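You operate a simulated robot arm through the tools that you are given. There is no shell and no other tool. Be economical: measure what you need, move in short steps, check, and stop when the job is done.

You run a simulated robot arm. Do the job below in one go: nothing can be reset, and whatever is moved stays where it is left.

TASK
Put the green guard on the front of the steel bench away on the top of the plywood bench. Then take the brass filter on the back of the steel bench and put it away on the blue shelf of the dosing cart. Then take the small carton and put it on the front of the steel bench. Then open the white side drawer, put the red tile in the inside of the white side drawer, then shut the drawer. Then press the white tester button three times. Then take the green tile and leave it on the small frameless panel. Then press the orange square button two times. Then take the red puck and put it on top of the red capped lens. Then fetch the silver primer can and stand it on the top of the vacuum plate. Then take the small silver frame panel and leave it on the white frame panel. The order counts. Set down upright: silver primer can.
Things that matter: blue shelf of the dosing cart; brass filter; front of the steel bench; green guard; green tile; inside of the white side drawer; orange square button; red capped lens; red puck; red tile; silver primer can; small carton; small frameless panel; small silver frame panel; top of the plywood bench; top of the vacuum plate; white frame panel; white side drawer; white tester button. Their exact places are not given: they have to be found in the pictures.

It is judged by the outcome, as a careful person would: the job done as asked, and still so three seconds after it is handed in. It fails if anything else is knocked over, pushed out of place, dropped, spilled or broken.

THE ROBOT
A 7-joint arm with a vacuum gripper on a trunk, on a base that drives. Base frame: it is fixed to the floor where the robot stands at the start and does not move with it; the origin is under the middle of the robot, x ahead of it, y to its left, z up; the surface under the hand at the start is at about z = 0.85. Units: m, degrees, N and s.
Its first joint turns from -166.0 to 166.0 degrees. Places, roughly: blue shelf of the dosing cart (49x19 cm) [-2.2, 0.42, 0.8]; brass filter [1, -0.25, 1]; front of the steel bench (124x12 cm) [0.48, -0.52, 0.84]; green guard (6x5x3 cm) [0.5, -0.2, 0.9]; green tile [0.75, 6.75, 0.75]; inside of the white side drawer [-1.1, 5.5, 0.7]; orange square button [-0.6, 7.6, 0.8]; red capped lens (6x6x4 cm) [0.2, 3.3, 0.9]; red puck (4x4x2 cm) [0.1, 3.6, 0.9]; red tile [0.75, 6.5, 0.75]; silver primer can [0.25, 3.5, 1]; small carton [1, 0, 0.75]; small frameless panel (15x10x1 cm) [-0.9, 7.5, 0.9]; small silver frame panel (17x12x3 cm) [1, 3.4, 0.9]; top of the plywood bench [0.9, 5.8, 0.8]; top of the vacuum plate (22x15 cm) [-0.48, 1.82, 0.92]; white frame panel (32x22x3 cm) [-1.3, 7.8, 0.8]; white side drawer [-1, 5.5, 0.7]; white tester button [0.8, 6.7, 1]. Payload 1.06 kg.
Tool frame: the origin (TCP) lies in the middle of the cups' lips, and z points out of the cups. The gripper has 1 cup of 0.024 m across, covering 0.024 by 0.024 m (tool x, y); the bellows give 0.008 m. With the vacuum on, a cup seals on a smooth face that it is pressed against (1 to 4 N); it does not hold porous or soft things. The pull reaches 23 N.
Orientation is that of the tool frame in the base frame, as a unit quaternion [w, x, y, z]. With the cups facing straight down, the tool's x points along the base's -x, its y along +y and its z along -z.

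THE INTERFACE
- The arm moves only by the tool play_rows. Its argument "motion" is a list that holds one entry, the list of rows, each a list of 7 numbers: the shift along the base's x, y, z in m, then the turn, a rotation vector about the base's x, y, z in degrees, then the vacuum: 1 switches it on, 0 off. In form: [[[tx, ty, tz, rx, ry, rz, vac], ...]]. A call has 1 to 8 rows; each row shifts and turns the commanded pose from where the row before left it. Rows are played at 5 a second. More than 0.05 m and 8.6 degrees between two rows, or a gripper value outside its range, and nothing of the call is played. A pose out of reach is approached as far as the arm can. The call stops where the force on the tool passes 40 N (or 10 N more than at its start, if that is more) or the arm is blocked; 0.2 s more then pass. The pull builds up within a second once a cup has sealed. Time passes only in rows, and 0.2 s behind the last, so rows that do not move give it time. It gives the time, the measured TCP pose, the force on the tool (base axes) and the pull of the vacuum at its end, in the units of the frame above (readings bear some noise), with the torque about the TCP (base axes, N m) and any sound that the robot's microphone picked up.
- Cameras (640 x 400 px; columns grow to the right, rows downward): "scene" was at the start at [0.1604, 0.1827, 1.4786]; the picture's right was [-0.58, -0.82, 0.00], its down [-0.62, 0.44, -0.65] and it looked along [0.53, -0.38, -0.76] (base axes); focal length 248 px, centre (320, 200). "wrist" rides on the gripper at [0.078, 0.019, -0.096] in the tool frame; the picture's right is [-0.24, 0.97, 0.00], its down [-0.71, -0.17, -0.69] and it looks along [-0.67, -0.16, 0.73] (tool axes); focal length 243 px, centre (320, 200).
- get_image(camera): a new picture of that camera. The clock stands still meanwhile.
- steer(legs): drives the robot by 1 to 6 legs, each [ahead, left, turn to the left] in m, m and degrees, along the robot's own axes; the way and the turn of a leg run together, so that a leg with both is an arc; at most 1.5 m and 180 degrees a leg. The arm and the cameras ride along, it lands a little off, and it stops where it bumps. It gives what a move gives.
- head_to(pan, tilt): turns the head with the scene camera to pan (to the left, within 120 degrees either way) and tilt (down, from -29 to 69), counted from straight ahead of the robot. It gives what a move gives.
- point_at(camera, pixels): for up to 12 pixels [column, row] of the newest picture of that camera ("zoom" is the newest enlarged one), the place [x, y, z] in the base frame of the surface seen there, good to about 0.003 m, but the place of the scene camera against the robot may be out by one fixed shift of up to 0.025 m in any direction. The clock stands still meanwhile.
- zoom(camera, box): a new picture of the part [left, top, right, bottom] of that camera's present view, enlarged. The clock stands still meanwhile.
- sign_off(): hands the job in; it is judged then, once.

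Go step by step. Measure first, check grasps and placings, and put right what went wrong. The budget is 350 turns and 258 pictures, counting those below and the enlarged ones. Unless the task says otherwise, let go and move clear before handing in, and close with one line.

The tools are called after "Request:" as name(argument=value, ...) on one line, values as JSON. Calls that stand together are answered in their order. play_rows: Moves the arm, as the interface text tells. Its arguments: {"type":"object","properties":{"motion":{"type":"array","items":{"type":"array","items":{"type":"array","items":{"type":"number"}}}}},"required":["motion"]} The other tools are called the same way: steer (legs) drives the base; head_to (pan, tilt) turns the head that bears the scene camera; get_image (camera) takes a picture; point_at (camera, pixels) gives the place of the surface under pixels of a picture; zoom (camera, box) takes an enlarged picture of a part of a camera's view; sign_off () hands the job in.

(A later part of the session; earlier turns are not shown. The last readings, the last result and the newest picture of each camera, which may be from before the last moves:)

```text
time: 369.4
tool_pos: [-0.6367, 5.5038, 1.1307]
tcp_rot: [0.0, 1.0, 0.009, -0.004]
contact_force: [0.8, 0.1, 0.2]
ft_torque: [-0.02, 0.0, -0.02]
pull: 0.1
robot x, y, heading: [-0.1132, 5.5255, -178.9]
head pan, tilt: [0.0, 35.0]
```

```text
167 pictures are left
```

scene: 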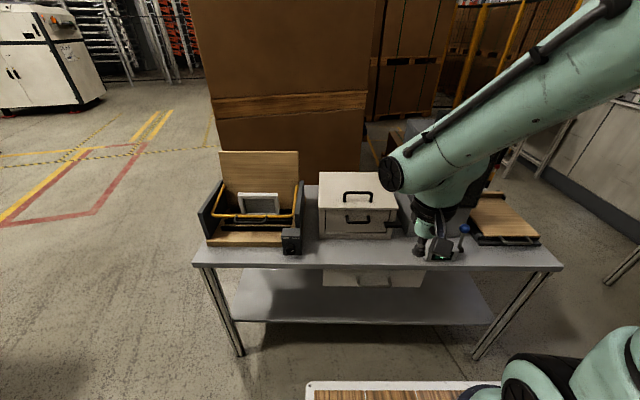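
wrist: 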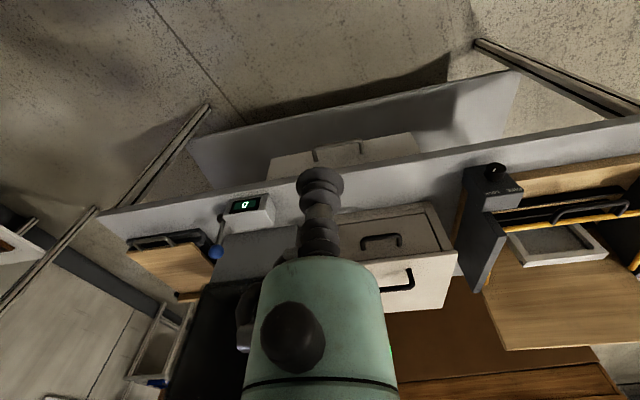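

There's a white case on the table (356,205) and a white drawer below the table edge (372,278). The drawer named is at z ≈ 0.7; enlarging both.

Request:
zoom(camera="scene", box=[280, 150, 480, 320])

Request:
zoom(camera="wrist", box=[200, 80, 520, 330])

Request:
point_at(camera="scene", pixels=[[372, 279], [350, 278], [375, 266], [356, 190], [345, 220], [400, 250], [422, 270]])

Request:
point_at(camera="wrist", pixels=[[345, 150], [300, 165], [380, 150], [400, 140], [340, 190], [410, 270], [320, 240], [400, 225]])

```text
2.35 times, centred on (380, 235) of scene
```

zoom: 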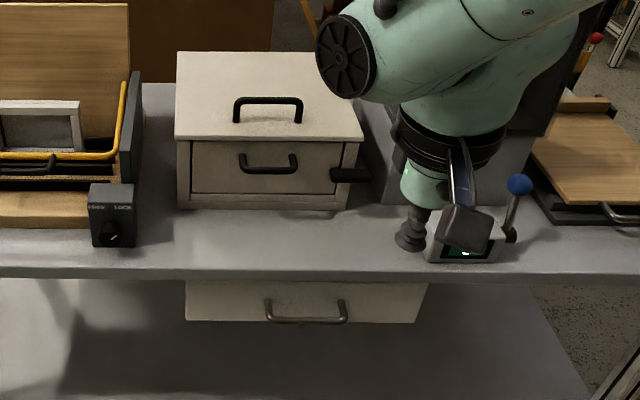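

```text
1.60 times, centred on (360, 205) of wrist
```

zoom: 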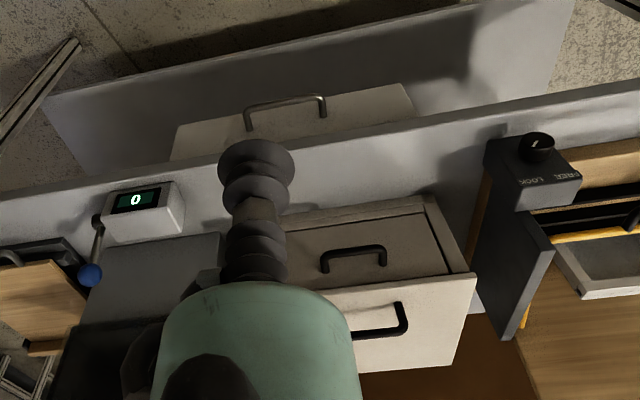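

```text
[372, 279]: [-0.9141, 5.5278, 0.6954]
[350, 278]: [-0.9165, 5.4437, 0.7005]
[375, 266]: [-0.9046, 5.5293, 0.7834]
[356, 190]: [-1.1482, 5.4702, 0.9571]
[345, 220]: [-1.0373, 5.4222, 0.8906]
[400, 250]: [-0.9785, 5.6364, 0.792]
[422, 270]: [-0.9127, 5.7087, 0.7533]
```

```text
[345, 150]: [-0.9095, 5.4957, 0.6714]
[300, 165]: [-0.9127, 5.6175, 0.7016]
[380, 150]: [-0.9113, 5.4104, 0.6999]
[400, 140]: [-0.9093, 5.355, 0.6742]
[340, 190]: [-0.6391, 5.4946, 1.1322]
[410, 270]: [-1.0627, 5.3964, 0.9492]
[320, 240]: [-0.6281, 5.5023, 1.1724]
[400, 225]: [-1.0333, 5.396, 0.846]
```

The under-table white drawer has its face at x ≈ -0.911, y 5.35–5.64, z ≈ 0.70, with a bar handle in the middle. I'll pull it by suction beside the handle with the tool level. Backing the base a little, then moving the tool out.

Request:
steer(legs=[[-0.12, 0, 0]])

Request:
play_rows(motion=[[[-0.045, -0.02, 0, 0, 0, 0, 0], [-0.045, -0.02, 0, 0, 0, 0, 0], [-0.045, -0.02, 0, 0, 0, 0, 0], [-0.045, -0.02, 0, 0, 0, 0, 0], [-0.03, -0.02, 0, 0, 0, 0, 0]]])

Request:
play_rows(motion=[[[0, 0, -0.02, 0, 8.5, 0, 0], [0, 0, -0.02, 0, 8.5, 0, 0], [0, 0, -0.02, 0, 8.5, 0, 0], [0, 0, -0.02, 0, 8.5, 0, 0], [0, 0, -0.02, 0, 8.5, 0, 0], [0, 0, 0, 0, 0, 0, 0]]])

Request:
get_image(camera="wrist")

Request:
get_image(camera="scene")

```text
time: 370.6
tool_pos: [-0.5134, 5.5057, 1.1311]
tcp_rot: [0.001, 1.0, 0.008, -0.003]
contact_force: [0.4, 0.2, 0.7]
ft_torque: [0.0, 0.04, 0.0]
pull: 0.0
robot x, y, heading: [0.0048, 5.527, -179.2]
head pan, tilt: [0.0, 35.0]
```

```text
time: 371.8
tool_pos: [-0.7256, 5.406, 1.1308]
tcp_rot: [0.001, 1.0, 0.009, -0.004]
contact_force: [-0.3, -0.5, -0.3]
ft_torque: [0.04, 0.01, -0.01]
pull: 0.0
robot x, y, heading: [0.0091, 5.5283, -179.2]
head pan, tilt: [0.0, 35.0]
```

```text
time: 373.2
tool_pos: [-0.7243, 5.4046, 1.0307]
tcp_rot: [-0.004, 0.931, 0.007, -0.366]
contact_force: [0.3, -0.6, -0.7]
ft_torque: [0.01, 0.0, -0.03]
pull: 0.0
robot x, y, heading: [0.0056, 5.5321, -179.2]
head pan, tilt: [0.0, 35.0]
```

```text
164 pictures are left
```

wrist: 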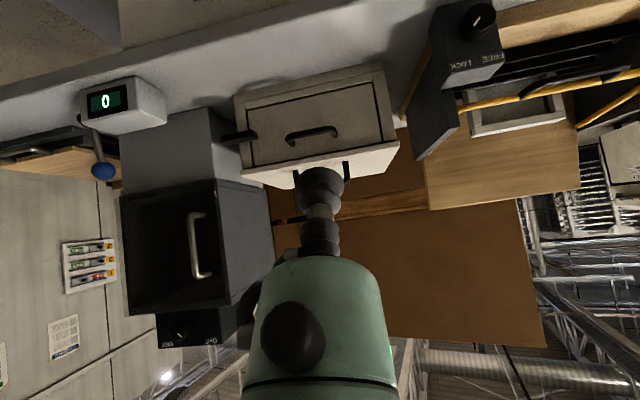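

```text
163 pictures are left
```

scene: 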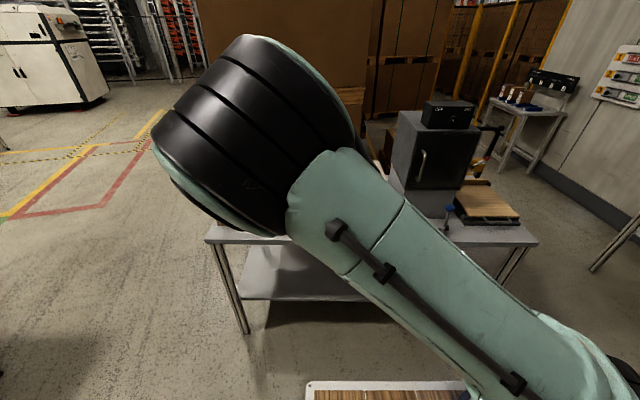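

Continuing to level the tool and lowering, keeping in front of the table edge.

Request:
play_rows(motion=[[[0.01, 0, -0.03, 0, 8.5, 0, 0], [0.01, 0, -0.03, 0, 8.5, 0, 0], [0.01, 0, -0.03, 0, 8.5, 0, 0], [0.0, 0, -0.03, 0, 8.5, 0, 0], [0.0, 0, -0.03, 0, 8.5, 0, 0], [0, 0, -0.03, 0, 5, 0, 0], [0, 0, 0, 0, 0, 0, 0]]])

Request:
get_image(camera="wrist")

Request:
get_image(camera="scene")

```text
time: 374.8
tool_pos: [-0.6949, 5.405, 0.8472]
tcp_rot: [0.006, -0.704, -0.006, 0.71]
contact_force: [0.9, -1.0, 1.2]
ft_torque: [0.0, 0.0, 0.02]
pull: 0.2
robot x, y, heading: [0.0122, 5.5319, -179.4]
head pan, tilt: [0.0, 35.0]
```

```text
162 pictures are left
```

wrist: 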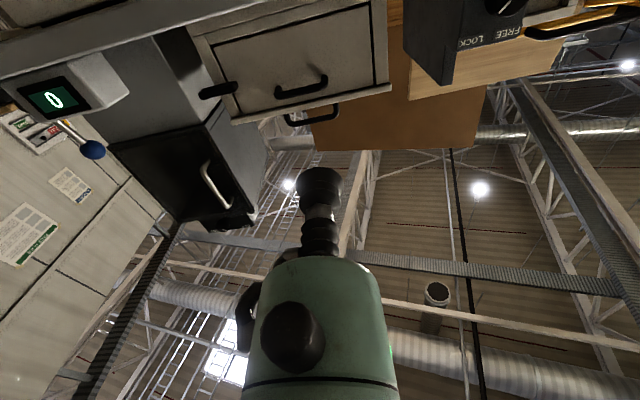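

```text
161 pictures are left
```

scene: 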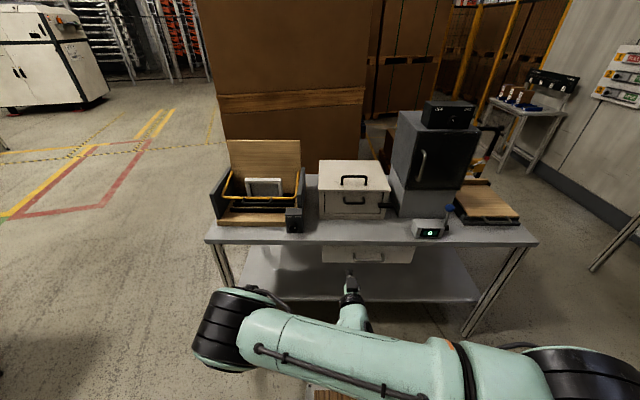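

The tool is level. Lowering to drawer height.

Request:
play_rows(motion=[[[0, 0, -0.04, 0, 0, 0, 0], [0, 0, -0.04, 0, 0, 0, 0], [0, 0, -0.04, 0, 0, 0, 0], [0, 0, -0.027, 0, 0, 0, 0], [0, 0, 0, 0, 0, 0, 0]]])

Request:
get_image(camera="wrist")

Request:
get_image(camera="scene")

```text
time: 376.0
tool_pos: [-0.6951, 5.405, 0.7022]
tcp_rot: [0.007, -0.704, -0.006, 0.71]
contact_force: [0.1, 0.4, -0.7]
ft_torque: [-0.05, 0.02, 0.0]
pull: 0.1
robot x, y, heading: [0.0045, 5.5363, -179.4]
head pan, tilt: [0.0, 35.0]
```

```text
160 pictures are left
```

wrist: 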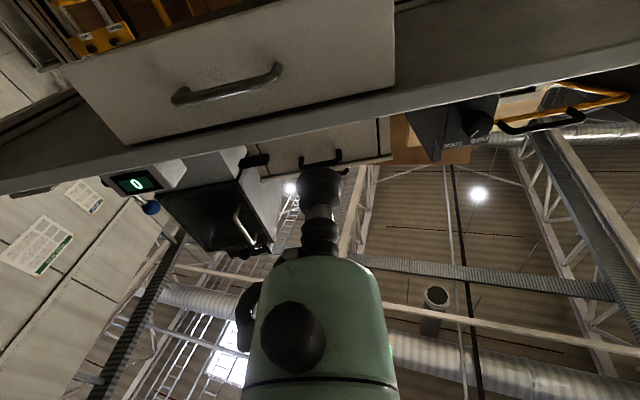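

```text
159 pictures are left
```

scene: 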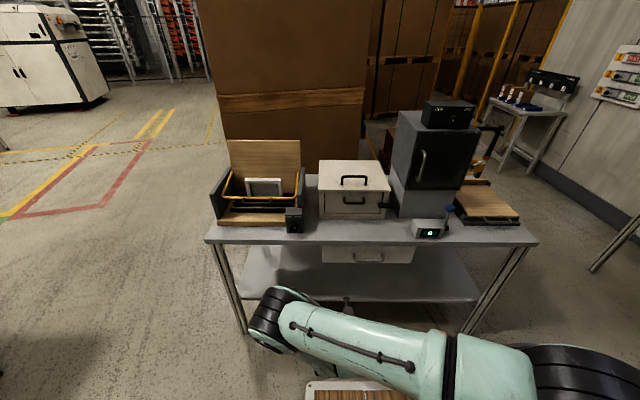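

The cup's line meets the drawer face at about (320,65), right of the handle (175–280). Measuring face and edges.

Request:
point_at(camera="wrist", pixels=[[320, 65], [345, 50], [390, 70], [320, 105], [320, 10], [280, 70], [180, 100], [130, 130], [230, 130]])

```text
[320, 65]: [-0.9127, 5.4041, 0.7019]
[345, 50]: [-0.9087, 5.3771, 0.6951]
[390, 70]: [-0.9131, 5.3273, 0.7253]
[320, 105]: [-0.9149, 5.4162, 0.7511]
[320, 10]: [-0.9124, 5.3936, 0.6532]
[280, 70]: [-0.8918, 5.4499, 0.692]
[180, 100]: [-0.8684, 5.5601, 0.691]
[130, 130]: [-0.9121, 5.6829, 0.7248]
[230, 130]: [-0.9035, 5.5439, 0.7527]
```

Face at x = -0.9125, z 0.65–0.755; handle spans y 5.45–5.56. Advancing to touch at y 5.404 with vacuum on.

Request:
play_rows(motion=[[[-0.045, 0, 0, 0, 0, 0, 0], [-0.045, 0, 0, 0, 0, 0, 0], [-0.045, 0, 0, 0, 0, 0, 0], [-0.045, 0, 0, 0, 0, 0, 1], [-0.025, 0, 0, 0, 0, 0, 1], [-0.01, 0, 0, 0, 0, 0, 1], [-0.004, 0, 0, 0, 0, 0, 1], [0, 0, 0, 0, 0, 0, 1]]])

Request:
play_rows(motion=[[[-0.002, 0, 0, 0, 0, 0, 1], [0, 0, 0, 0, 0, 0, 1], [0, 0, 0, 0, 0, 0, 1]]])

```text
time: 377.8
tool_pos: [-0.9117, 5.4034, 0.7041]
tcp_rot: [0.006, -0.705, -0.005, 0.709]
contact_force: [10.1, -2.2, 5.1]
ft_torque: [-0.01, -0.15, -0.03]
pull: 22.8
robot x, y, heading: [0.007, 5.5346, -179.2]
head pan, tilt: [0.0, 35.0]
```

```text
time: 378.6
tool_pos: [-0.9143, 5.4029, 0.7048]
tcp_rot: [0.006, -0.704, -0.007, 0.71]
contact_force: [8.8, -9.2, 1.0]
ft_torque: [-0.01, -0.09, -0.05]
pull: 22.4
robot x, y, heading: [0.0083, 5.5337, -179.6]
head pan, tilt: [0.0, 35.0]
```

Sealed. Pulling slowly with the arm first.

Request:
play_rows(motion=[[[0.01, 0, 0, 0, 0, 0, 1], [0.015, 0, 0, 0, 0, 0, 1], [0.015, 0, 0, 0, 0, 0, 1], [0.02, 0, 0, 0, 0, 0, 1], [0.02, 0, 0, 0, 0, 0, 1], [0.02, 0, 0, 0, 0, 0, 1], [0, 0, 0, 0, 0, 0, 1]]])

Request:
get_image(camera="scene")

```text
time: 380.2
tool_pos: [-0.8148, 5.4058, 0.7016]
tcp_rot: [0.008, -0.705, -0.005, 0.709]
contact_force: [2.1, -2.6, 2.2]
ft_torque: [0.08, -0.02, -0.01]
pull: 23.1
robot x, y, heading: [0.0118, 5.5299, -179.2]
head pan, tilt: [0.0, 35.0]
```

```text
158 pictures are left
```

scene: 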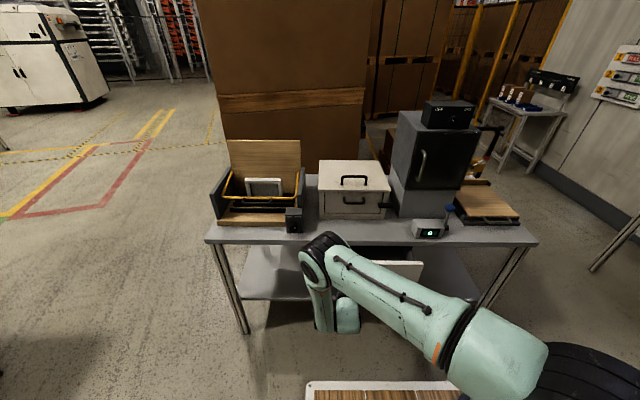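

It follows. Pulling another 9 cm.

Request:
play_rows(motion=[[[0.015, 0, 0, 0, 0, 0, 1], [0.02, 0, 0, 0, 0, 0, 1], [0.02, 0, 0, 0, 0, 0, 1], [0.02, 0, 0, 0, 0, 0, 1], [0.02, 0, 0, 0, 0, 0, 1], [0, 0, 0, 0, 0, 0, 1]]])

Request:
get_image(camera="scene")

```text
time: 381.6
tool_pos: [-0.7198, 5.4047, 0.7029]
tcp_rot: [0.008, -0.704, -0.006, 0.71]
contact_force: [0.5, 2.7, 8.9]
ft_torque: [0.1, -0.05, -0.02]
pull: 22.4
robot x, y, heading: [0.01, 5.5344, -179.3]
head pan, tilt: [0.0, 35.0]
```

```text
157 pictures are left
```

scene: 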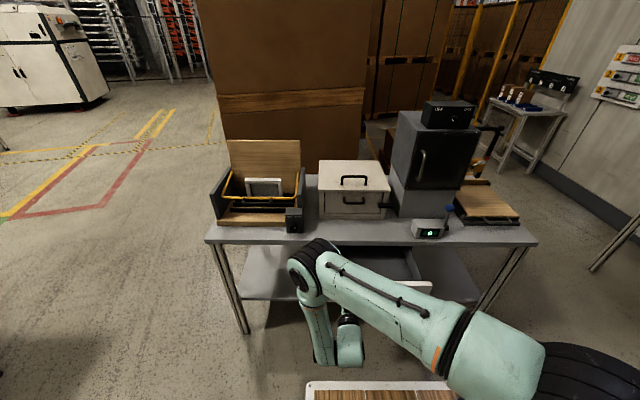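

Open about 19 cm. Letting go and backing the base away.

Request:
play_rows(motion=[[[0, 0, 0, 0, 0, 0, 0], [0, 0, 0, 0, 0, 0, 0], [0, 0, 0, 0, 0, 0, 0], [0, 0, 0, 0, 0, 0, 0], [0.01, 0, 0, 0, 0, 0, 0]]])

Request:
steer(legs=[[-0.12, 0, 0]])

Request:
get_image(camera="scene")

```text
time: 382.8
tool_pos: [-0.7103, 5.4056, 0.7018]
tcp_rot: [0.007, -0.705, -0.005, 0.709]
contact_force: [-0.3, 0.7, -0.1]
ft_torque: [0.01, 0.0, 0.0]
pull: 0.1
robot x, y, heading: [0.0094, 5.5299, -179.4]
head pan, tilt: [0.0, 35.0]
```

```text
time: 384.1
tool_pos: [-0.589, 5.4058, 0.7023]
tcp_rot: [0.006, -0.704, -0.008, 0.71]
contact_force: [-0.2, -0.4, -0.5]
ft_torque: [0.0, 0.0, -0.02]
pull: 0.1
robot x, y, heading: [0.1324, 5.5326, -179.1]
head pan, tilt: [0.0, 35.0]
```

```text
156 pictures are left
```

scene: 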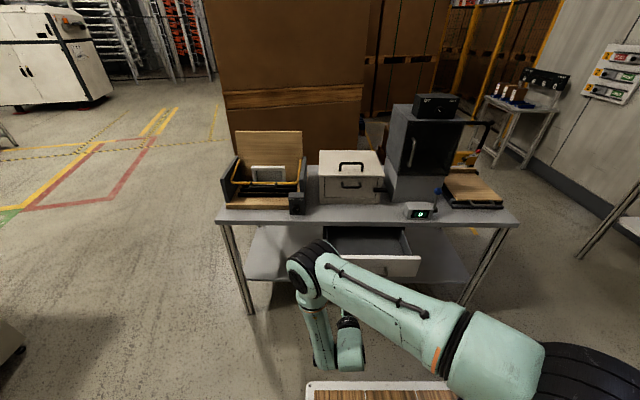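

The drawer stays open, its inside visible at (368,240). Raising the tool and turning it down again.

Request:
play_rows(motion=[[[0, 0, 0.045, 0, 0, 0, 0], [0, 0, 0.045, 0, 0, 0, 0], [0, 0, 0.045, 0, 0, 0, 0], [0, 0, 0.045, 0, 0, 0, 0], [-0.01, 0, 0.03, 0, -8.5, 0, 0], [-0.01, 0, 0.03, 0, -8.5, 0, 0], [-0.01, 0, 0.03, 0, -8.5, 0, 0], [-0.01, 0, 0.03, 0, -8.5, 0, 0]]])

Request:
play_rows(motion=[[[0, 0, 0.03, 0, -8.5, 0, 0], [0, 0, 0.03, 0, -8.5, 0, 0], [0, 0, 0.03, 0, -8.5, 0, 0], [0, 0, 0.02, 0, -8.5, 0, 0], [0, 0, 0, 0, -8.5, 0, 0], [0, 0, 0, 0, -8.5, 0, 0], [0, 0, 0, 0, -4.7, 0, 0]]])

Request:
get_image(camera="wrist")

```text
time: 385.9
tool_pos: [-0.6316, 5.405, 1.0014]
tcp_rot: [-0.004, 0.881, 0.009, -0.472]
contact_force: [-0.7, -0.2, -0.9]
ft_torque: [0.03, 0.04, -0.02]
pull: 0.1
robot x, y, heading: [0.1308, 5.5364, -179.1]
head pan, tilt: [0.0, 35.0]
```

```text
time: 387.5
tool_pos: [-0.6288, 5.4072, 1.1128]
tcp_rot: [0.0, 1.0, 0.01, -0.006]
contact_force: [-0.1, -0.2, 0.1]
ft_torque: [-0.02, 0.01, -0.01]
pull: 0.0
robot x, y, heading: [0.1312, 5.5362, -179.0]
head pan, tilt: [0.0, 35.0]
```

```text
155 pictures are left
```

wrist: 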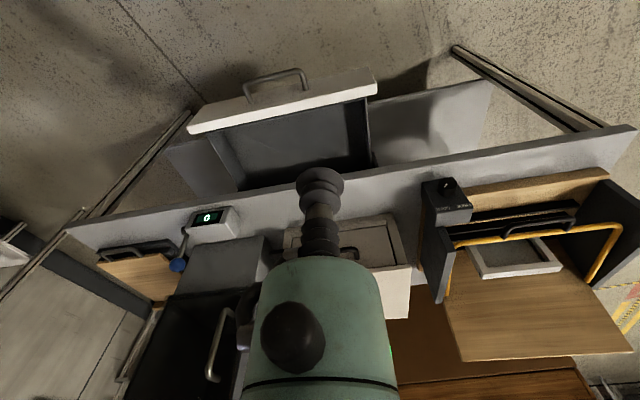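

Measuring the drawer inside while I see it.

Request:
point_at(camera="wrist", pixels=[[290, 140], [230, 150], [350, 130], [290, 115], [290, 170], [250, 130], [340, 160], [280, 100], [215, 125]])

```text
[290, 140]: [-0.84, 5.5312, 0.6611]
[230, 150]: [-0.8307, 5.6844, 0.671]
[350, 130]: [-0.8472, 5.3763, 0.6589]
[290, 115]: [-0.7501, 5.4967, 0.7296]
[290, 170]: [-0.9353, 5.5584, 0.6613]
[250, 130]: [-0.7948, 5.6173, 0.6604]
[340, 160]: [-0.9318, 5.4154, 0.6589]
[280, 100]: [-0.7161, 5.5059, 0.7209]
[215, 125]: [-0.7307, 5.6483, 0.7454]
```

Drawer floor is z ≈ 0.660 with room around [-0.825,5.52]. Retracting the arm, then turning to the far bench for the tiles.

Request:
play_rows(motion=[[[0.04, 0.02, 0.01, 0, 0, 0, 0], [0.04, 0.02, 0.01, 0, 0, 0, 0], [0.04, 0.02, 0.01, 0, 0, 0, 0], [0.04, 0.02, 0.01, 0, 0, 0, 0], [0.04, 0.02, 0, 0, 0, 0, 0], [0.03, 0.01, 0, 0, 0, 0, 0]]])

Request:
steer(legs=[[0.2, 0, 0], [0, 0, -179], [0, 0.95, 0]])

Request:
head_to(pan=0, tilt=35)

Request:
get_image(camera="scene")

Request:
get_image(camera="wrist")

```text
time: 388.9
tool_pos: [-0.3988, 5.5153, 1.1529]
tcp_rot: [0.0, 1.0, 0.01, -0.007]
contact_force: [1.1, -0.6, 0.0]
ft_torque: [0.04, -0.01, 0.0]
pull: 0.0
robot x, y, heading: [0.1274, 5.5347, -179.4]
head pan, tilt: [0.0, 35.0]
```

```text
time: 402.4
tool_pos: [0.4071, 6.5425, 1.1526]
tcp_rot: [0.006, -0.033, 0.999, 0.0]
contact_force: [-0.4, 0.1, 0.3]
ft_torque: [0.05, 0.04, -0.01]
pull: 0.2
robot x, y, heading: [-0.1169, 6.5023, 3.7]
head pan, tilt: [0.0, 35.0]
```

```text
time: 403.0
tool_pos: [0.4068, 6.5424, 1.1549]
tcp_rot: [0.006, -0.032, 0.999, 0.001]
contact_force: [-0.1, -0.2, 1.4]
ft_torque: [0.0, -0.04, 0.02]
pull: 0.1
robot x, y, heading: [-0.1215, 6.5035, 3.6]
head pan, tilt: [0.0, 35.0]
```

```text
154 pictures are left
```

scene: 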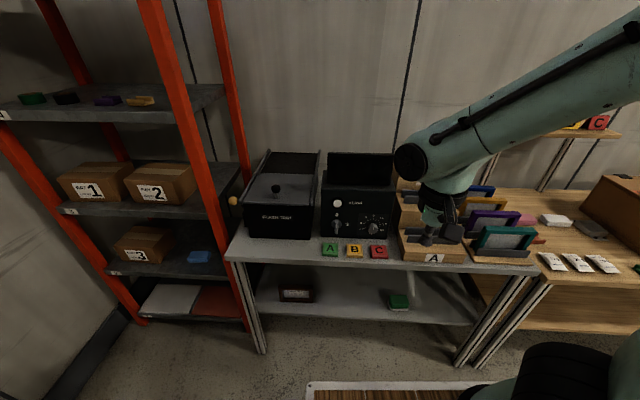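

```text
153 pictures are left
```

wrist: 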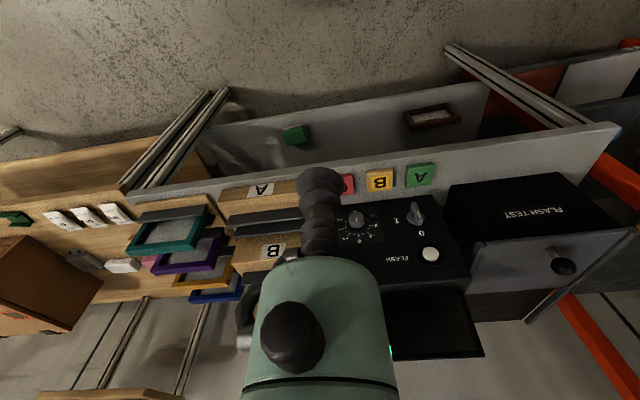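

The tiles A (green), B (yellow), C (red) lie on the bench front at (330,250), (355,250), (380,252); the white button is on the tester at (337,203). Measuring.

Request:
point_at(camera="wrist", pixels=[[349, 185], [352, 180], [380, 180], [420, 175], [432, 255], [420, 190], [330, 155], [400, 220]])

Request:
zoom(camera="scene", box=[310, 180, 470, 280])

Request:
point_at(camera="zoom", pixels=[[280, 285], [265, 275], [80, 275], [110, 95]])

```text
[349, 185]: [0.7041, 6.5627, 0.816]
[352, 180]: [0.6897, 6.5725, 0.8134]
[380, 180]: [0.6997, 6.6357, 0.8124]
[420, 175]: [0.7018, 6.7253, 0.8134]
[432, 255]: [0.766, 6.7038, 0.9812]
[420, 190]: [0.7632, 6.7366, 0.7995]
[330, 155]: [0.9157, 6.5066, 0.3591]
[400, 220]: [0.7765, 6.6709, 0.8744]
```

```text
4.00 times, centred on (390, 230) of scene
```

zoom: 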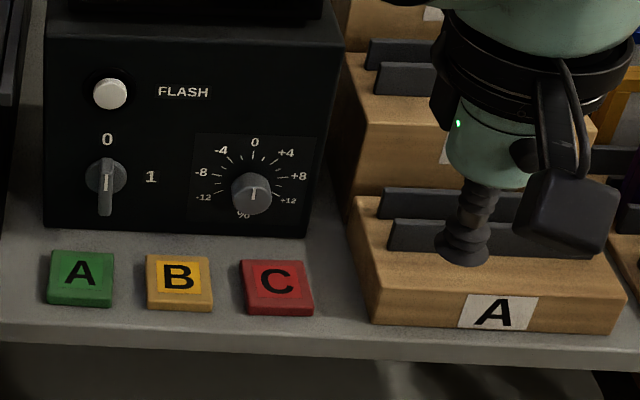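

```text
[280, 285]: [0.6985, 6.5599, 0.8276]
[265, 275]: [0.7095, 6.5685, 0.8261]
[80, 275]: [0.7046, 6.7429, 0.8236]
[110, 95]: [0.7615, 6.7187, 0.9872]
```

Red tile centre near [0.70,6.555], top z ≈ 0.815. Moving above it.

Request:
play_rows(motion=[[[0.045, 0, 0, 0, 0, 0, 0], [0.045, 0, 0, 0, 0, 0, 0], [0.045, 0, 0, 0, 0, 0, 0], [0.045, 0, -0.02, 0, 0, 0, 0], [0.045, 0.01, -0.02, 0, 0, 0, 0], [0.035, 0, -0.03, 0, 0, 0, 0], [0.03, 0, -0.035, 0, 0, 0, 0], [0, 0, -0.045, 0, 0, 0, 0]]])

Request:
get_image(camera="wrist")

```text
refused: row 5 steps farther than a row can; nothing moved
```

```text
151 pictures are left
```

wrist: 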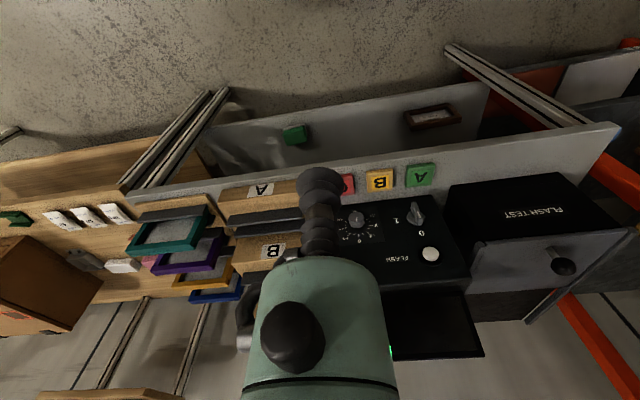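

One row was a touch long; repeating with shorter steps.

Request:
play_rows(motion=[[[0.045, 0, 0, 0, 0, 0, 0], [0.045, 0, 0, 0, 0, 0, 0], [0.045, 0, 0, 0, 0, 0, 0], [0.045, 0, -0.01, 0, 0, 0, 0], [0.04, 0.01, -0.02, 0, 0, 0, 0], [0.035, 0, -0.03, 0, 0, 0, 0], [0.03, 0, -0.035, 0, 0, 0, 0], [0.005, 0, -0.045, 0, 0, 0, 0]]])

Request:
get_image(camera="wrist")

```text
time: 404.8
tool_pos: [0.699, 6.5522, 1.013]
tcp_rot: [0.007, -0.033, 0.999, 0.001]
contact_force: [-0.2, 1.2, 0.0]
ft_torque: [0.02, -0.05, 0.01]
pull: 0.1
robot x, y, heading: [-0.1169, 6.501, 3.2]
head pan, tilt: [0.0, 35.0]
```

```text
150 pictures are left
```

wrist: 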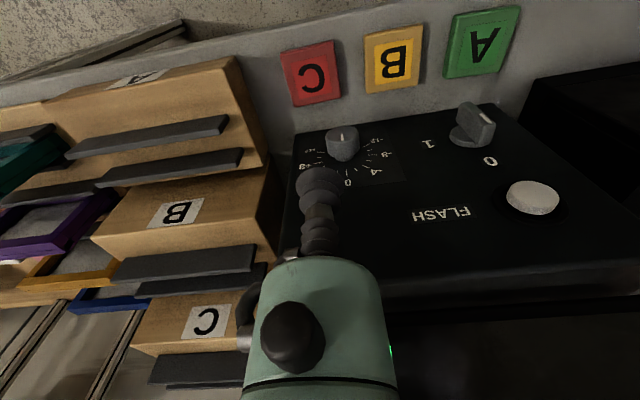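

Request:
point_at(camera="wrist", pixels=[[311, 73], [295, 60], [328, 50], [335, 90], [297, 100], [394, 58], [483, 43], [533, 197], [510, 195], [555, 195], [533, 180]])

```text
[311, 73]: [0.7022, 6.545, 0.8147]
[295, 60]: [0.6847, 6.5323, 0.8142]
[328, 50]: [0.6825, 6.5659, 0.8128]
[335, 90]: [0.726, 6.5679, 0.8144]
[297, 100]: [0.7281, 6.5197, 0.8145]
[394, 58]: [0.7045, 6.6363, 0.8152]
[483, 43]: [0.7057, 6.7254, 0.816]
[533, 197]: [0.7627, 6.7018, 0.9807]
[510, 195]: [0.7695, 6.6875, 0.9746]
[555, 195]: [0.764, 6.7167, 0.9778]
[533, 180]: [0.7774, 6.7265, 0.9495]
```

Red tile centre [0.704,6.546,0.8145]. Going down on it.

Request:
play_rows(motion=[[[0.005, -0.006, -0.04, 0, 0, 0, 0], [0, 0, -0.045, 0, 0, 0, 0], [0, 0, -0.045, 0, 0, 0, 0], [0, 0, -0.04, 0, 0, 0, 1], [0, 0, -0.02, 0, 0, 0, 1], [0, 0, -0.008, 0, 0, 0, 1], [0, 0, -0.002, 0, 0, 0, 1], [0, 0, 0, 0, 0, 0, 1]]])

```text
time: 406.6
tool_pos: [0.7011, 6.5475, 0.8135]
tcp_rot: [0.006, -0.032, 0.999, 0.0]
contact_force: [-0.7, -0.2, 5.8]
ft_torque: [-0.01, 0.08, 0.05]
pull: 22.9
robot x, y, heading: [-0.1214, 6.5003, 3.4]
head pan, tilt: [0.0, 35.0]
```

Sealed. Lifting and retracting, then turning back to the drawer.

Request:
play_rows(motion=[[[0, 0, 0.03, 0, 0, 0, 1], [0, 0, 0.045, 0, 0, 0, 1], [0, 0, 0.045, 0, 0, 0, 1], [0, 0, 0.045, 0, 0, 0, 1], [-0.02, 0, 0.045, 0, 0, 0, 1], [-0.03, 0, 0.035, 0, 0, 0, 1], [-0.045, 0, 0.01, 0, 0, 0, 1], [-0.045, 0, 0, 0, 0, 0, 1]]])

Request:
play_rows(motion=[[[-0.045, 0, 0, 0, 0, 0, 1], [-0.045, 0, 0, 0, 0, 0, 1], [-0.04, 0, 0, 0, 0, 0, 1]]])

Request:
steer(legs=[[0, 0, 176.5], [0, 0.97, 0]])

Request:
get_image(camera="wrist")

Request:
get_image(camera="scene")

```text
time: 408.4
tool_pos: [0.5603, 6.5469, 1.0663]
tcp_rot: [0.006, -0.032, 0.999, 0.0]
contact_force: [-0.1, -0.4, -1.0]
ft_torque: [-0.03, 0.02, -0.02]
pull: 22.3
robot x, y, heading: [-0.1175, 6.5036, 3.4]
head pan, tilt: [0.0, 35.0]
```

```text
time: 409.2
tool_pos: [0.4317, 6.5491, 1.0683]
tcp_rot: [0.006, -0.032, 0.999, 0.001]
contact_force: [0.7, 0.4, 0.5]
ft_torque: [0.01, 0.02, -0.01]
pull: 22.9
robot x, y, heading: [-0.1209, 6.5043, 3.4]
head pan, tilt: [0.0, 35.0]
```

```text
time: 421.4
tool_pos: [-0.669, 5.5187, 1.0684]
tcp_rot: [0.0, 1.0, 0.005, -0.007]
contact_force: [1.0, 0.8, 0.1]
ft_torque: [0.01, 0.0, 0.03]
pull: 23.1
robot x, y, heading: [-0.1148, 5.5363, -179.7]
head pan, tilt: [0.0, 35.0]
```

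```text
149 pictures are left
```

wrist: 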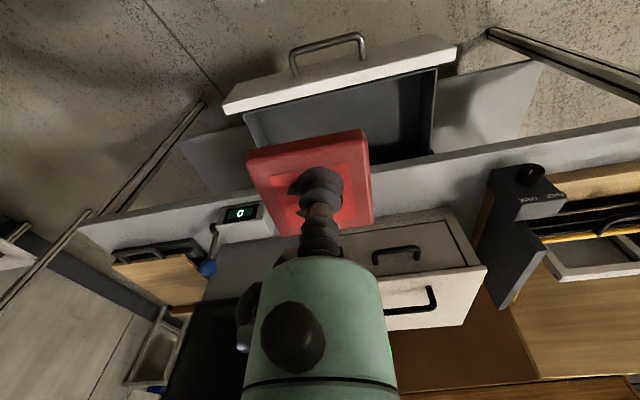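

```text
148 pictures are left
```

scene: 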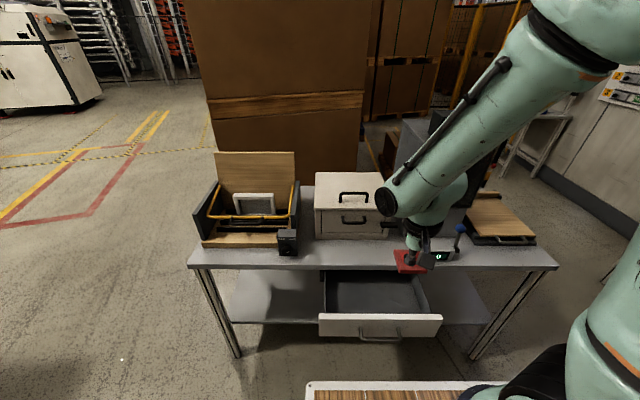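

The open drawer is under the tool. Measuring its walls again from here.

Request:
point_at(camera="wrist", pixels=[[330, 72], [360, 75], [340, 115], [400, 110], [270, 125], [425, 100], [400, 165], [350, 88], [432, 120]])

```text
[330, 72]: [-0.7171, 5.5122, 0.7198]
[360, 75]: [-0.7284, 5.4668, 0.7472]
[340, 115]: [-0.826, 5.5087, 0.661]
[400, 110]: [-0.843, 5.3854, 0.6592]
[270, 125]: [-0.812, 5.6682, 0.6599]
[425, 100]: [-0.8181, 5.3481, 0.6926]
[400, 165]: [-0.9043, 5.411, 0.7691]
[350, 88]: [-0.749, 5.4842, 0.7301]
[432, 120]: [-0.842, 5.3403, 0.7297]
```

Target [-0.842,5.52] keeps the tool clear of the table edge and front panel. Moving over and lowering.

Request:
play_rows(motion=[[[-0.045, 0, 0, 0, 0, 0, 1], [-0.045, 0, 0, 0, 0, 0, 1], [-0.045, 0, 0, 0, 0, 0, 1], [-0.038, 0, -0.02, 0, 0, 0, 1], [0, 0, -0.045, 0, 0, 0, 1], [0, 0, -0.045, 0, 0, 0, 1], [0, 0, -0.045, 0, 0, 0, 1], [0, 0, -0.045, 0, 0, 0, 1]]])

Request:
get_image(camera="wrist")

```text
time: 423.2
tool_pos: [-0.8406, 5.5222, 0.8701]
tcp_rot: [0.0, 1.0, 0.004, -0.006]
contact_force: [-0.1, -0.1, -0.7]
ft_torque: [0.01, 0.02, 0.0]
pull: 23.5
robot x, y, heading: [-0.1162, 5.5371, -179.7]
head pan, tilt: [0.0, 35.0]
```

```text
147 pictures are left
```

wrist: 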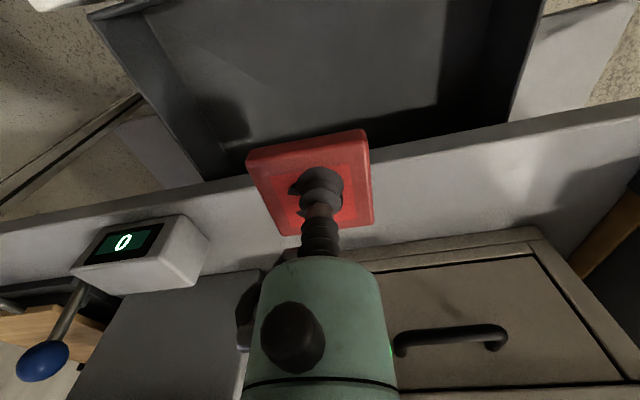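

Tile lines up inside the opening. Lowering on to the drawer floor.

Request:
play_rows(motion=[[[0, 0, -0.045, 0, 0, 0, 1], [0, 0, -0.045, 0, 0, 0, 1], [0, 0, -0.045, 0, 0, 0, 1], [0, 0, -0.035, 0, 0, 0, 1], [0, 0, -0.015, 0, 0, 0, 1], [0, 0, -0.005, 0, 0, 0, 1], [0, 0, 0, 0, 0, 0, 1]]])

```text
time: 424.8
tool_pos: [-0.841, 5.5188, 0.6779]
tcp_rot: [-0.001, 1.0, 0.005, -0.006]
contact_force: [-0.9, -0.4, -0.6]
ft_torque: [-0.01, 0.0, 0.01]
pull: 22.3
robot x, y, heading: [-0.1133, 5.5382, -179.9]
head pan, tilt: [0.0, 35.0]
```

Request:
play_rows(motion=[[[0, 0, -0.003, 0, 0, 0, 1], [0, 0, -0.002, 0, 0, 0, 1], [0, 0, 0, 0, 0, 0, 1]]])

```text
time: 425.6
tool_pos: [-0.8417, 5.5204, 0.6737]
tcp_rot: [-0.001, 1.0, 0.004, -0.006]
contact_force: [0.6, -0.5, 5.9]
ft_torque: [0.04, -0.06, 0.0]
pull: 23.4
robot x, y, heading: [-0.1123, 5.537, -179.9]
head pan, tilt: [0.0, 35.0]
```

The tile is on the drawer floor (5.9 N). Releasing and rising.

Request:
play_rows(motion=[[[0, 0, 0, 0, 0, 0, 0], [0, 0, 0, 0, 0, 0, 0], [0, 0, 0, 0, 0, 0, 0], [0, 0, 0.005, 0, 0, 0, 0], [0, 0, 0.02, 0, 0, 0, 0], [0, 0, 0.045, 0, 0, 0, 0], [0, 0, 0.045, 0, 0, 0, 0], [0, 0, 0.045, 0, 0, 0, 0]]])

Request:
play_rows(motion=[[[0, 0, 0.045, 0, 0, 0, 0], [0, 0, 0.045, 0, 0, 0, 0], [0.03, 0, 0.035, 0, 0, 0, 0], [0.045, 0, 0.02, 0, 0, 0, 0], [0.045, 0, 0, 0, 0, 0, 0], [0.03, 0, 0, 0, 0, 0, 0]]])

Request:
get_image(camera="wrist")

```text
time: 427.4
tool_pos: [-0.8423, 5.5172, 0.8337]
tcp_rot: [0.0, 1.0, 0.004, -0.006]
contact_force: [0.2, -0.2, 0.5]
ft_torque: [0.01, 0.01, 0.0]
pull: 0.1
robot x, y, heading: [-0.1141, 5.5399, -179.6]
head pan, tilt: [0.0, 35.0]
```

```text
time: 428.8
tool_pos: [-0.6924, 5.5208, 0.9794]
tcp_rot: [0.0, 1.0, 0.004, -0.006]
contact_force: [-0.6, -0.8, -1.1]
ft_torque: [-0.02, -0.02, 0.01]
pull: 0.1
robot x, y, heading: [-0.1152, 5.5389, -179.5]
head pan, tilt: [0.0, 35.0]
```

```text
146 pictures are left
```

wrist: 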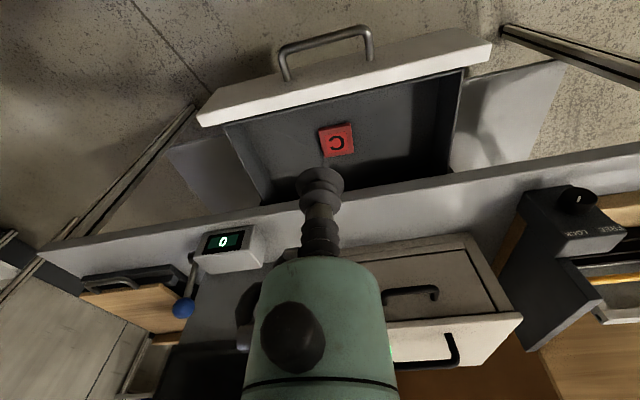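

The tile lies flat in the drawer at (336,140). To shut it, I'll back up, level the tool and push the front panel.

Request:
steer(legs=[[-0.25, 0, 0]])

Request:
play_rows(motion=[[[-0.04, -0.02, 0.025, 0, 0, 0, 0], [-0.04, -0.02, 0.02, 0, 0, 0, 0], [-0.04, -0.02, 0.0, 0, 0, 0, 0], [-0.035, -0.03, 0.0, 0, 0, 0, 0], [0, -0.02, 0, 0, 8.5, 0, 0], [0, 0, 0, 0, 8.5, 0, 0], [0, 0, -0.01, 0, 8.5, 0, 0], [0, 0, -0.02, 0, 8.5, 0, 0]]])

Request:
play_rows(motion=[[[0, 0, -0.02, 0, 8.5, 0, 0], [0.01, 0, -0.03, 0, 8.5, 0, 0], [0.01, 0, -0.03, 0, 8.5, 0, 0], [0.01, 0, -0.03, 0, 8.5, 0, 0], [0, 0, -0.03, 0, 8.5, 0, 0], [0, 0, -0.03, 0, 8.5, 0, 0], [0, 0, -0.03, 0, 4.6, 0, 0]]])

Request:
get_image(camera="scene")

```text
time: 430.6
tool_pos: [-0.4484, 5.5213, 0.9806]
tcp_rot: [0.001, 1.0, 0.004, -0.007]
contact_force: [0.3, 0.6, 0.0]
ft_torque: [-0.02, 0.01, -0.04]
pull: 0.1
robot x, y, heading: [0.1284, 5.5403, -179.9]
head pan, tilt: [0.0, 35.0]
```

```text
refused: row 1 steps farther than a row can; nothing moved
```

```text
time: 432.2
tool_pos: [-0.4606, 5.5348, 0.8005]
tcp_rot: [-0.014, 0.926, 0.036, -0.376]
contact_force: [-0.3, 0.1, -0.4]
ft_torque: [0.02, 0.0, 0.02]
pull: 0.0
out of reach, approached as far as the arm can: row 3, 4, 5, 6
robot x, y, heading: [0.1274, 5.539, -179.9]
head pan, tilt: [0.0, 35.0]
```

```text
145 pictures are left
```

scene: 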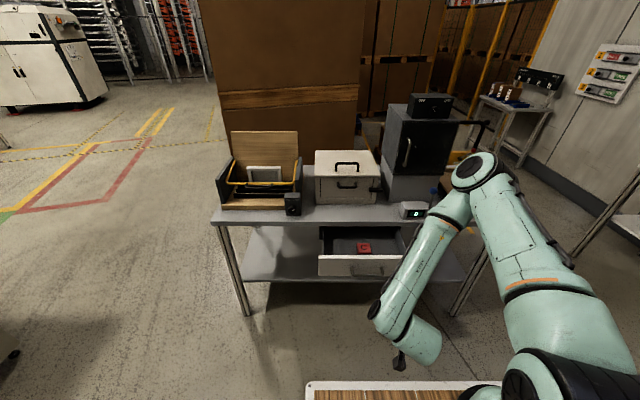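

The first set was refused by a hair, so the second ran too close to the robot; the arm stopped as far as it could. I'll move the tool outward so it regains its commanded pose.

Request:
play_rows(motion=[[[-0.035, -0.02, 0.015, 0, 0, 0, 0], [-0.035, -0.02, 0.015, 0, 0, 0, 0], [-0.035, -0.02, 0.015, 0, 0, 0, 0], [-0.035, -0.03, 0.0, 0, 0, 0, 0], [0, -0.02, 0, 0, 0, 0, 0], [0, 0, 0, 0, 0, 0, 0]]])

```text
time: 433.6
tool_pos: [-0.6004, 5.4212, 0.8476]
tcp_rot: [-0.014, 0.926, 0.037, -0.375]
contact_force: [-0.5, 0.1, -0.2]
ft_torque: [0.01, -0.05, 0.01]
pull: 0.0
robot x, y, heading: [0.1261, 5.5399, -179.7]
head pan, tilt: [0.0, 35.0]
```

Now leveling the rest of the way (46°) while lowering to z ≈ 0.70.

Request:
play_rows(motion=[[[0, -0.003, -0.02, 0, 8.5, 0, 0], [0, -0.003, -0.02, 0, 8.5, 0, 0], [0, -0.003, -0.02, 0, 8.5, 0, 0], [0, -0.003, -0.025, 0, 8.5, 0, 0], [0, -0.003, -0.03, 0, 8.5, 0, 0], [0, 0, -0.03, 0, 3.3, 0, 0], [0, 0, 0, 0, 0, 0, 0]]])

Request:
get_image(camera="wrist")

```text
time: 435.2
tool_pos: [-0.5997, 5.4068, 0.7015]
tcp_rot: [0.026, -0.707, -0.029, 0.707]
contact_force: [-0.2, 1.1, 0.0]
ft_torque: [0.03, -0.02, 0.02]
pull: 0.2
robot x, y, heading: [0.1284, 5.5372, -179.6]
head pan, tilt: [0.0, 35.0]
```

```text
144 pictures are left
```

wrist: 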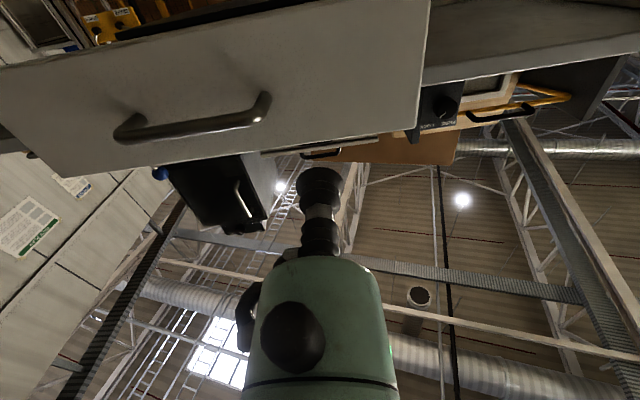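

Level and beside the handle. Closing in with the base by 0.1 m, then pushing with the arm.

Request:
steer(legs=[[0.1, 0, 0]])

Request:
play_rows(motion=[[[-0.015, 0, 0, 0, 0, 0, 0], [-0.02, 0, 0, 0, 0, 0, 0], [-0.025, 0, 0, 0, 0, 0, 0], [-0.025, 0, 0, 0, 0, 0, 0], [-0.025, 0, 0, 0, 0, 0, 0], [-0.025, 0, 0, 0, 0, 0, 0], [-0.02, 0, 0, 0, 0, 0, 0], [-0.02, 0, 0, 0, 0, 0, 0]]])

```text
time: 436.4
tool_pos: [-0.7006, 5.406, 0.7028]
tcp_rot: [-0.027, 0.707, 0.03, -0.706]
contact_force: [-1.0, 0.0, -0.1]
ft_torque: [0.01, 0.04, 0.02]
pull: 0.0
robot x, y, heading: [0.0254, 5.5383, -179.5]
head pan, tilt: [0.0, 35.0]
```

```text
time: 438.2
tool_pos: [-0.8759, 5.406, 0.7022]
tcp_rot: [-0.027, 0.707, 0.029, -0.706]
contact_force: [-0.4, 0.4, 0.5]
ft_torque: [0.03, 0.0, -0.01]
pull: 0.1
robot x, y, heading: [0.0266, 5.5414, -179.9]
head pan, tilt: [0.0, 35.0]
```

Request:
play_rows(motion=[[[-0.015, 0, 0, 0, 0, 0, 0], [-0.01, 0, 0, 0, 0, 0, 0], [-0.006, 0, 0, 0, 0, 0, 0], [-0.004, 0, 0, 0, 0, 0, 0], [-0.002, 0, 0, 0, 0, 0, 0], [0, 0, 0, 0, 0, 0, 0]]])

Request:
get_image(camera="wrist")

Request:
get_image(camera="scene")

```text
time: 439.6
tool_pos: [-0.9133, 5.4061, 0.7035]
tcp_rot: [-0.027, 0.707, 0.028, -0.706]
contact_force: [1.7, -0.3, -0.1]
ft_torque: [0.01, 0.0, 0.02]
pull: 0.0
robot x, y, heading: [0.0307, 5.5352, -179.6]
head pan, tilt: [0.0, 35.0]
```

```text
143 pictures are left
```

wrist: 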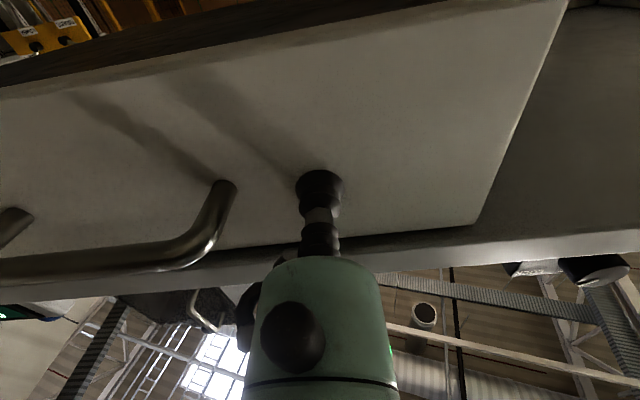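

```text
142 pictures are left
```

scene: 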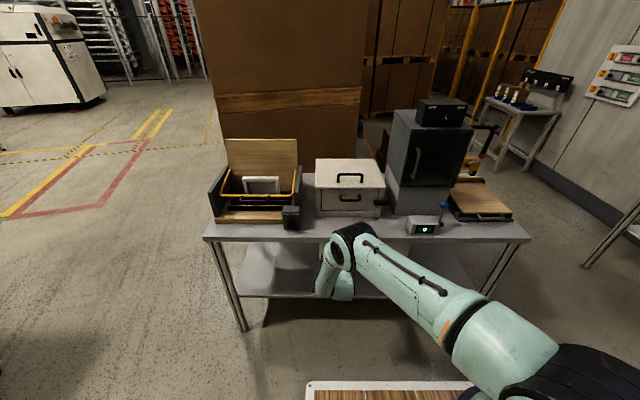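

It's back at its closed plane; a few more millimetres to be sure it's fully home.

Request:
play_rows(motion=[[[-0.004, 0, 0, 0, 0, 0, 0], [-0.004, 0, 0, 0, 0, 0, 0], [0, 0, 0, 0, 0, 0, 0]]])

Request:
point_at(camera="wrist", pixels=[[420, 120], [500, 120], [120, 130]])

```text
time: 440.4
tool_pos: [-0.9195, 5.4064, 0.7023]
tcp_rot: [-0.027, 0.707, 0.029, -0.706]
contact_force: [28.5, 4.8, 8.6]
ft_torque: [-0.03, -0.24, 0.12]
pull: 0.1
robot x, y, heading: [0.0302, 5.5386, -179.8]
head pan, tilt: [0.0, 35.0]
```

```text
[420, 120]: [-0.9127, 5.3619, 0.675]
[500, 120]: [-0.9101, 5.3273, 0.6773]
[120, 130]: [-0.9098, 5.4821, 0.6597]
```

Fully shut (28 N against the stop). Backing off, raising and turning the tool down.

Request:
play_rows(motion=[[[0.02, 0, 0, 0, 0, 0, 0], [0.04, 0, 0, 0, 0, 0, 0], [0.04, 0, 0, 0, 0, 0, 0], [0.04, 0, 0, 0, 0, 0, 0], [0.04, 0, 0.02, 0, 0, 0, 0], [0, 0, 0.045, 0, 0, 0, 0], [0, 0, 0.045, 0, 0, 0, 0], [0, 0, 0.045, 0, 0, 0, 0]]])

Request:
play_rows(motion=[[[0, 0, 0.03, 0, -8.5, 0, 0], [0, 0, 0.03, 0, -8.5, 0, 0], [0, 0, 0.03, 0, -8.5, 0, 0], [0, 0, 0.03, 0, -8.5, 0, 0], [0, 0, 0.03, 0, -8.5, 0, 0], [0, 0, 0.03, 0, -8.5, 0, 0], [0, 0, 0.03, 0, -8.5, 0, 0], [0, 0, 0, 0, -8.5, 0, 0]]])

Request:
play_rows(motion=[[[0, 0, 0, 0, -8.5, 0, 0], [0, 0, 0, 0, -8.5, 0, 0], [0, 0, 0, 0, -5, 0, 0], [0.045, 0.02, 0, 0, 0, 0, 0], [0.04, 0.02, 0, 0, 0, 0, 0], [0.04, 0.02, 0, 0, 0, 0, 0]]])

```text
time: 442.2
tool_pos: [-0.7406, 5.405, 0.8588]
tcp_rot: [-0.027, 0.707, 0.03, -0.706]
contact_force: [-0.5, 0.0, 0.1]
ft_torque: [0.01, -0.03, 0.01]
pull: 0.1
robot x, y, heading: [0.0304, 5.5352, -179.8]
head pan, tilt: [0.0, 35.0]
```

```text
time: 444.0
tool_pos: [-0.7381, 5.4105, 1.0529]
tcp_rot: [-0.006, 0.981, 0.04, -0.189]
contact_force: [-0.2, -0.2, 0.1]
ft_torque: [0.02, 0.04, -0.02]
pull: 0.1
out of reach, approached as far as the arm can: row 6
robot x, y, heading: [0.0324, 5.5413, -179.7]
head pan, tilt: [0.0, 35.0]
```

```text
time: 445.4
tool_pos: [-0.6127, 5.4698, 1.0513]
tcp_rot: [0.002, 0.999, 0.041, 0.0]
contact_force: [-0.6, 0.5, -0.8]
ft_torque: [0.01, -0.02, -0.03]
pull: 0.0
robot x, y, heading: [0.0262, 5.5384, -179.5]
head pan, tilt: [0.0, 35.0]
```

Tool is down again. Retracting a bit more, then turning to the tester bench.

Request:
play_rows(motion=[[[0.04, 0.01, 0.02, 0, 0, 0, 0], [0.04, 0.02, 0.02, 0, 0, 0, 0], [0.03, 0.02, 0.02, 0, 0, 0, 0]]])

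Request:
steer(legs=[[0.18, 0, 0], [0, 0, 179.5], [0, 1.12, 0]])

Request:
get_image(camera="scene")

Request:
get_image(camera="wrist")

```text
time: 446.2
tool_pos: [-0.5042, 5.5218, 1.1118]
tcp_rot: [0.001, 0.999, 0.04, 0.002]
contact_force: [-0.3, -0.1, 0.1]
ft_torque: [0.06, -0.03, 0.01]
pull: 0.1
robot x, y, heading: [0.0243, 5.5394, -179.7]
head pan, tilt: [0.0, 35.0]
```

```text
time: 460.3
tool_pos: [0.4054, 6.6379, 1.1093]
tcp_rot: [-0.001, -0.019, 1.0, 0.002]
contact_force: [0.6, 0.4, 0.4]
ft_torque: [-0.01, 0.02, 0.01]
pull: 0.0
robot x, y, heading: [-0.1279, 6.6419, -2.4]
head pan, tilt: [0.0, 35.0]
```

```text
141 pictures are left
```

scene: 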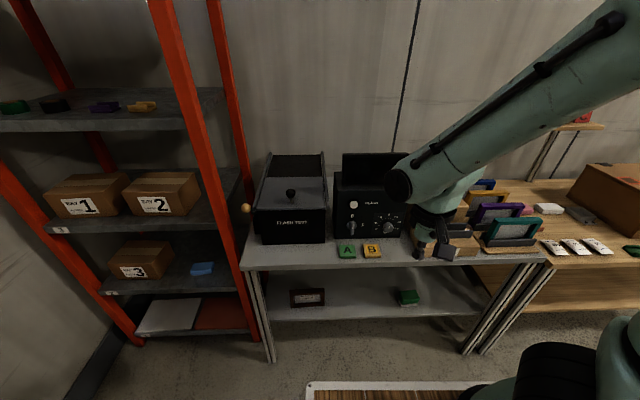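

```text
140 pictures are left
```

wrist: 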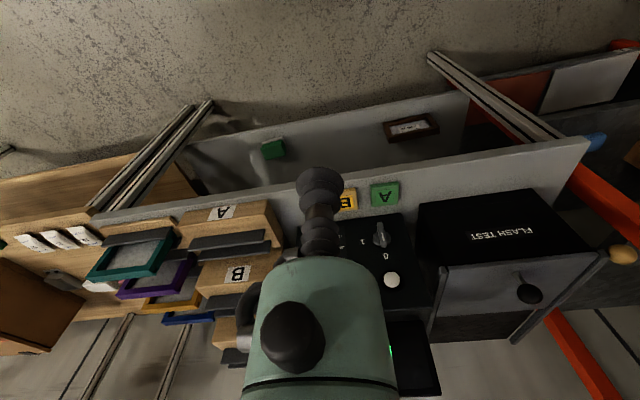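

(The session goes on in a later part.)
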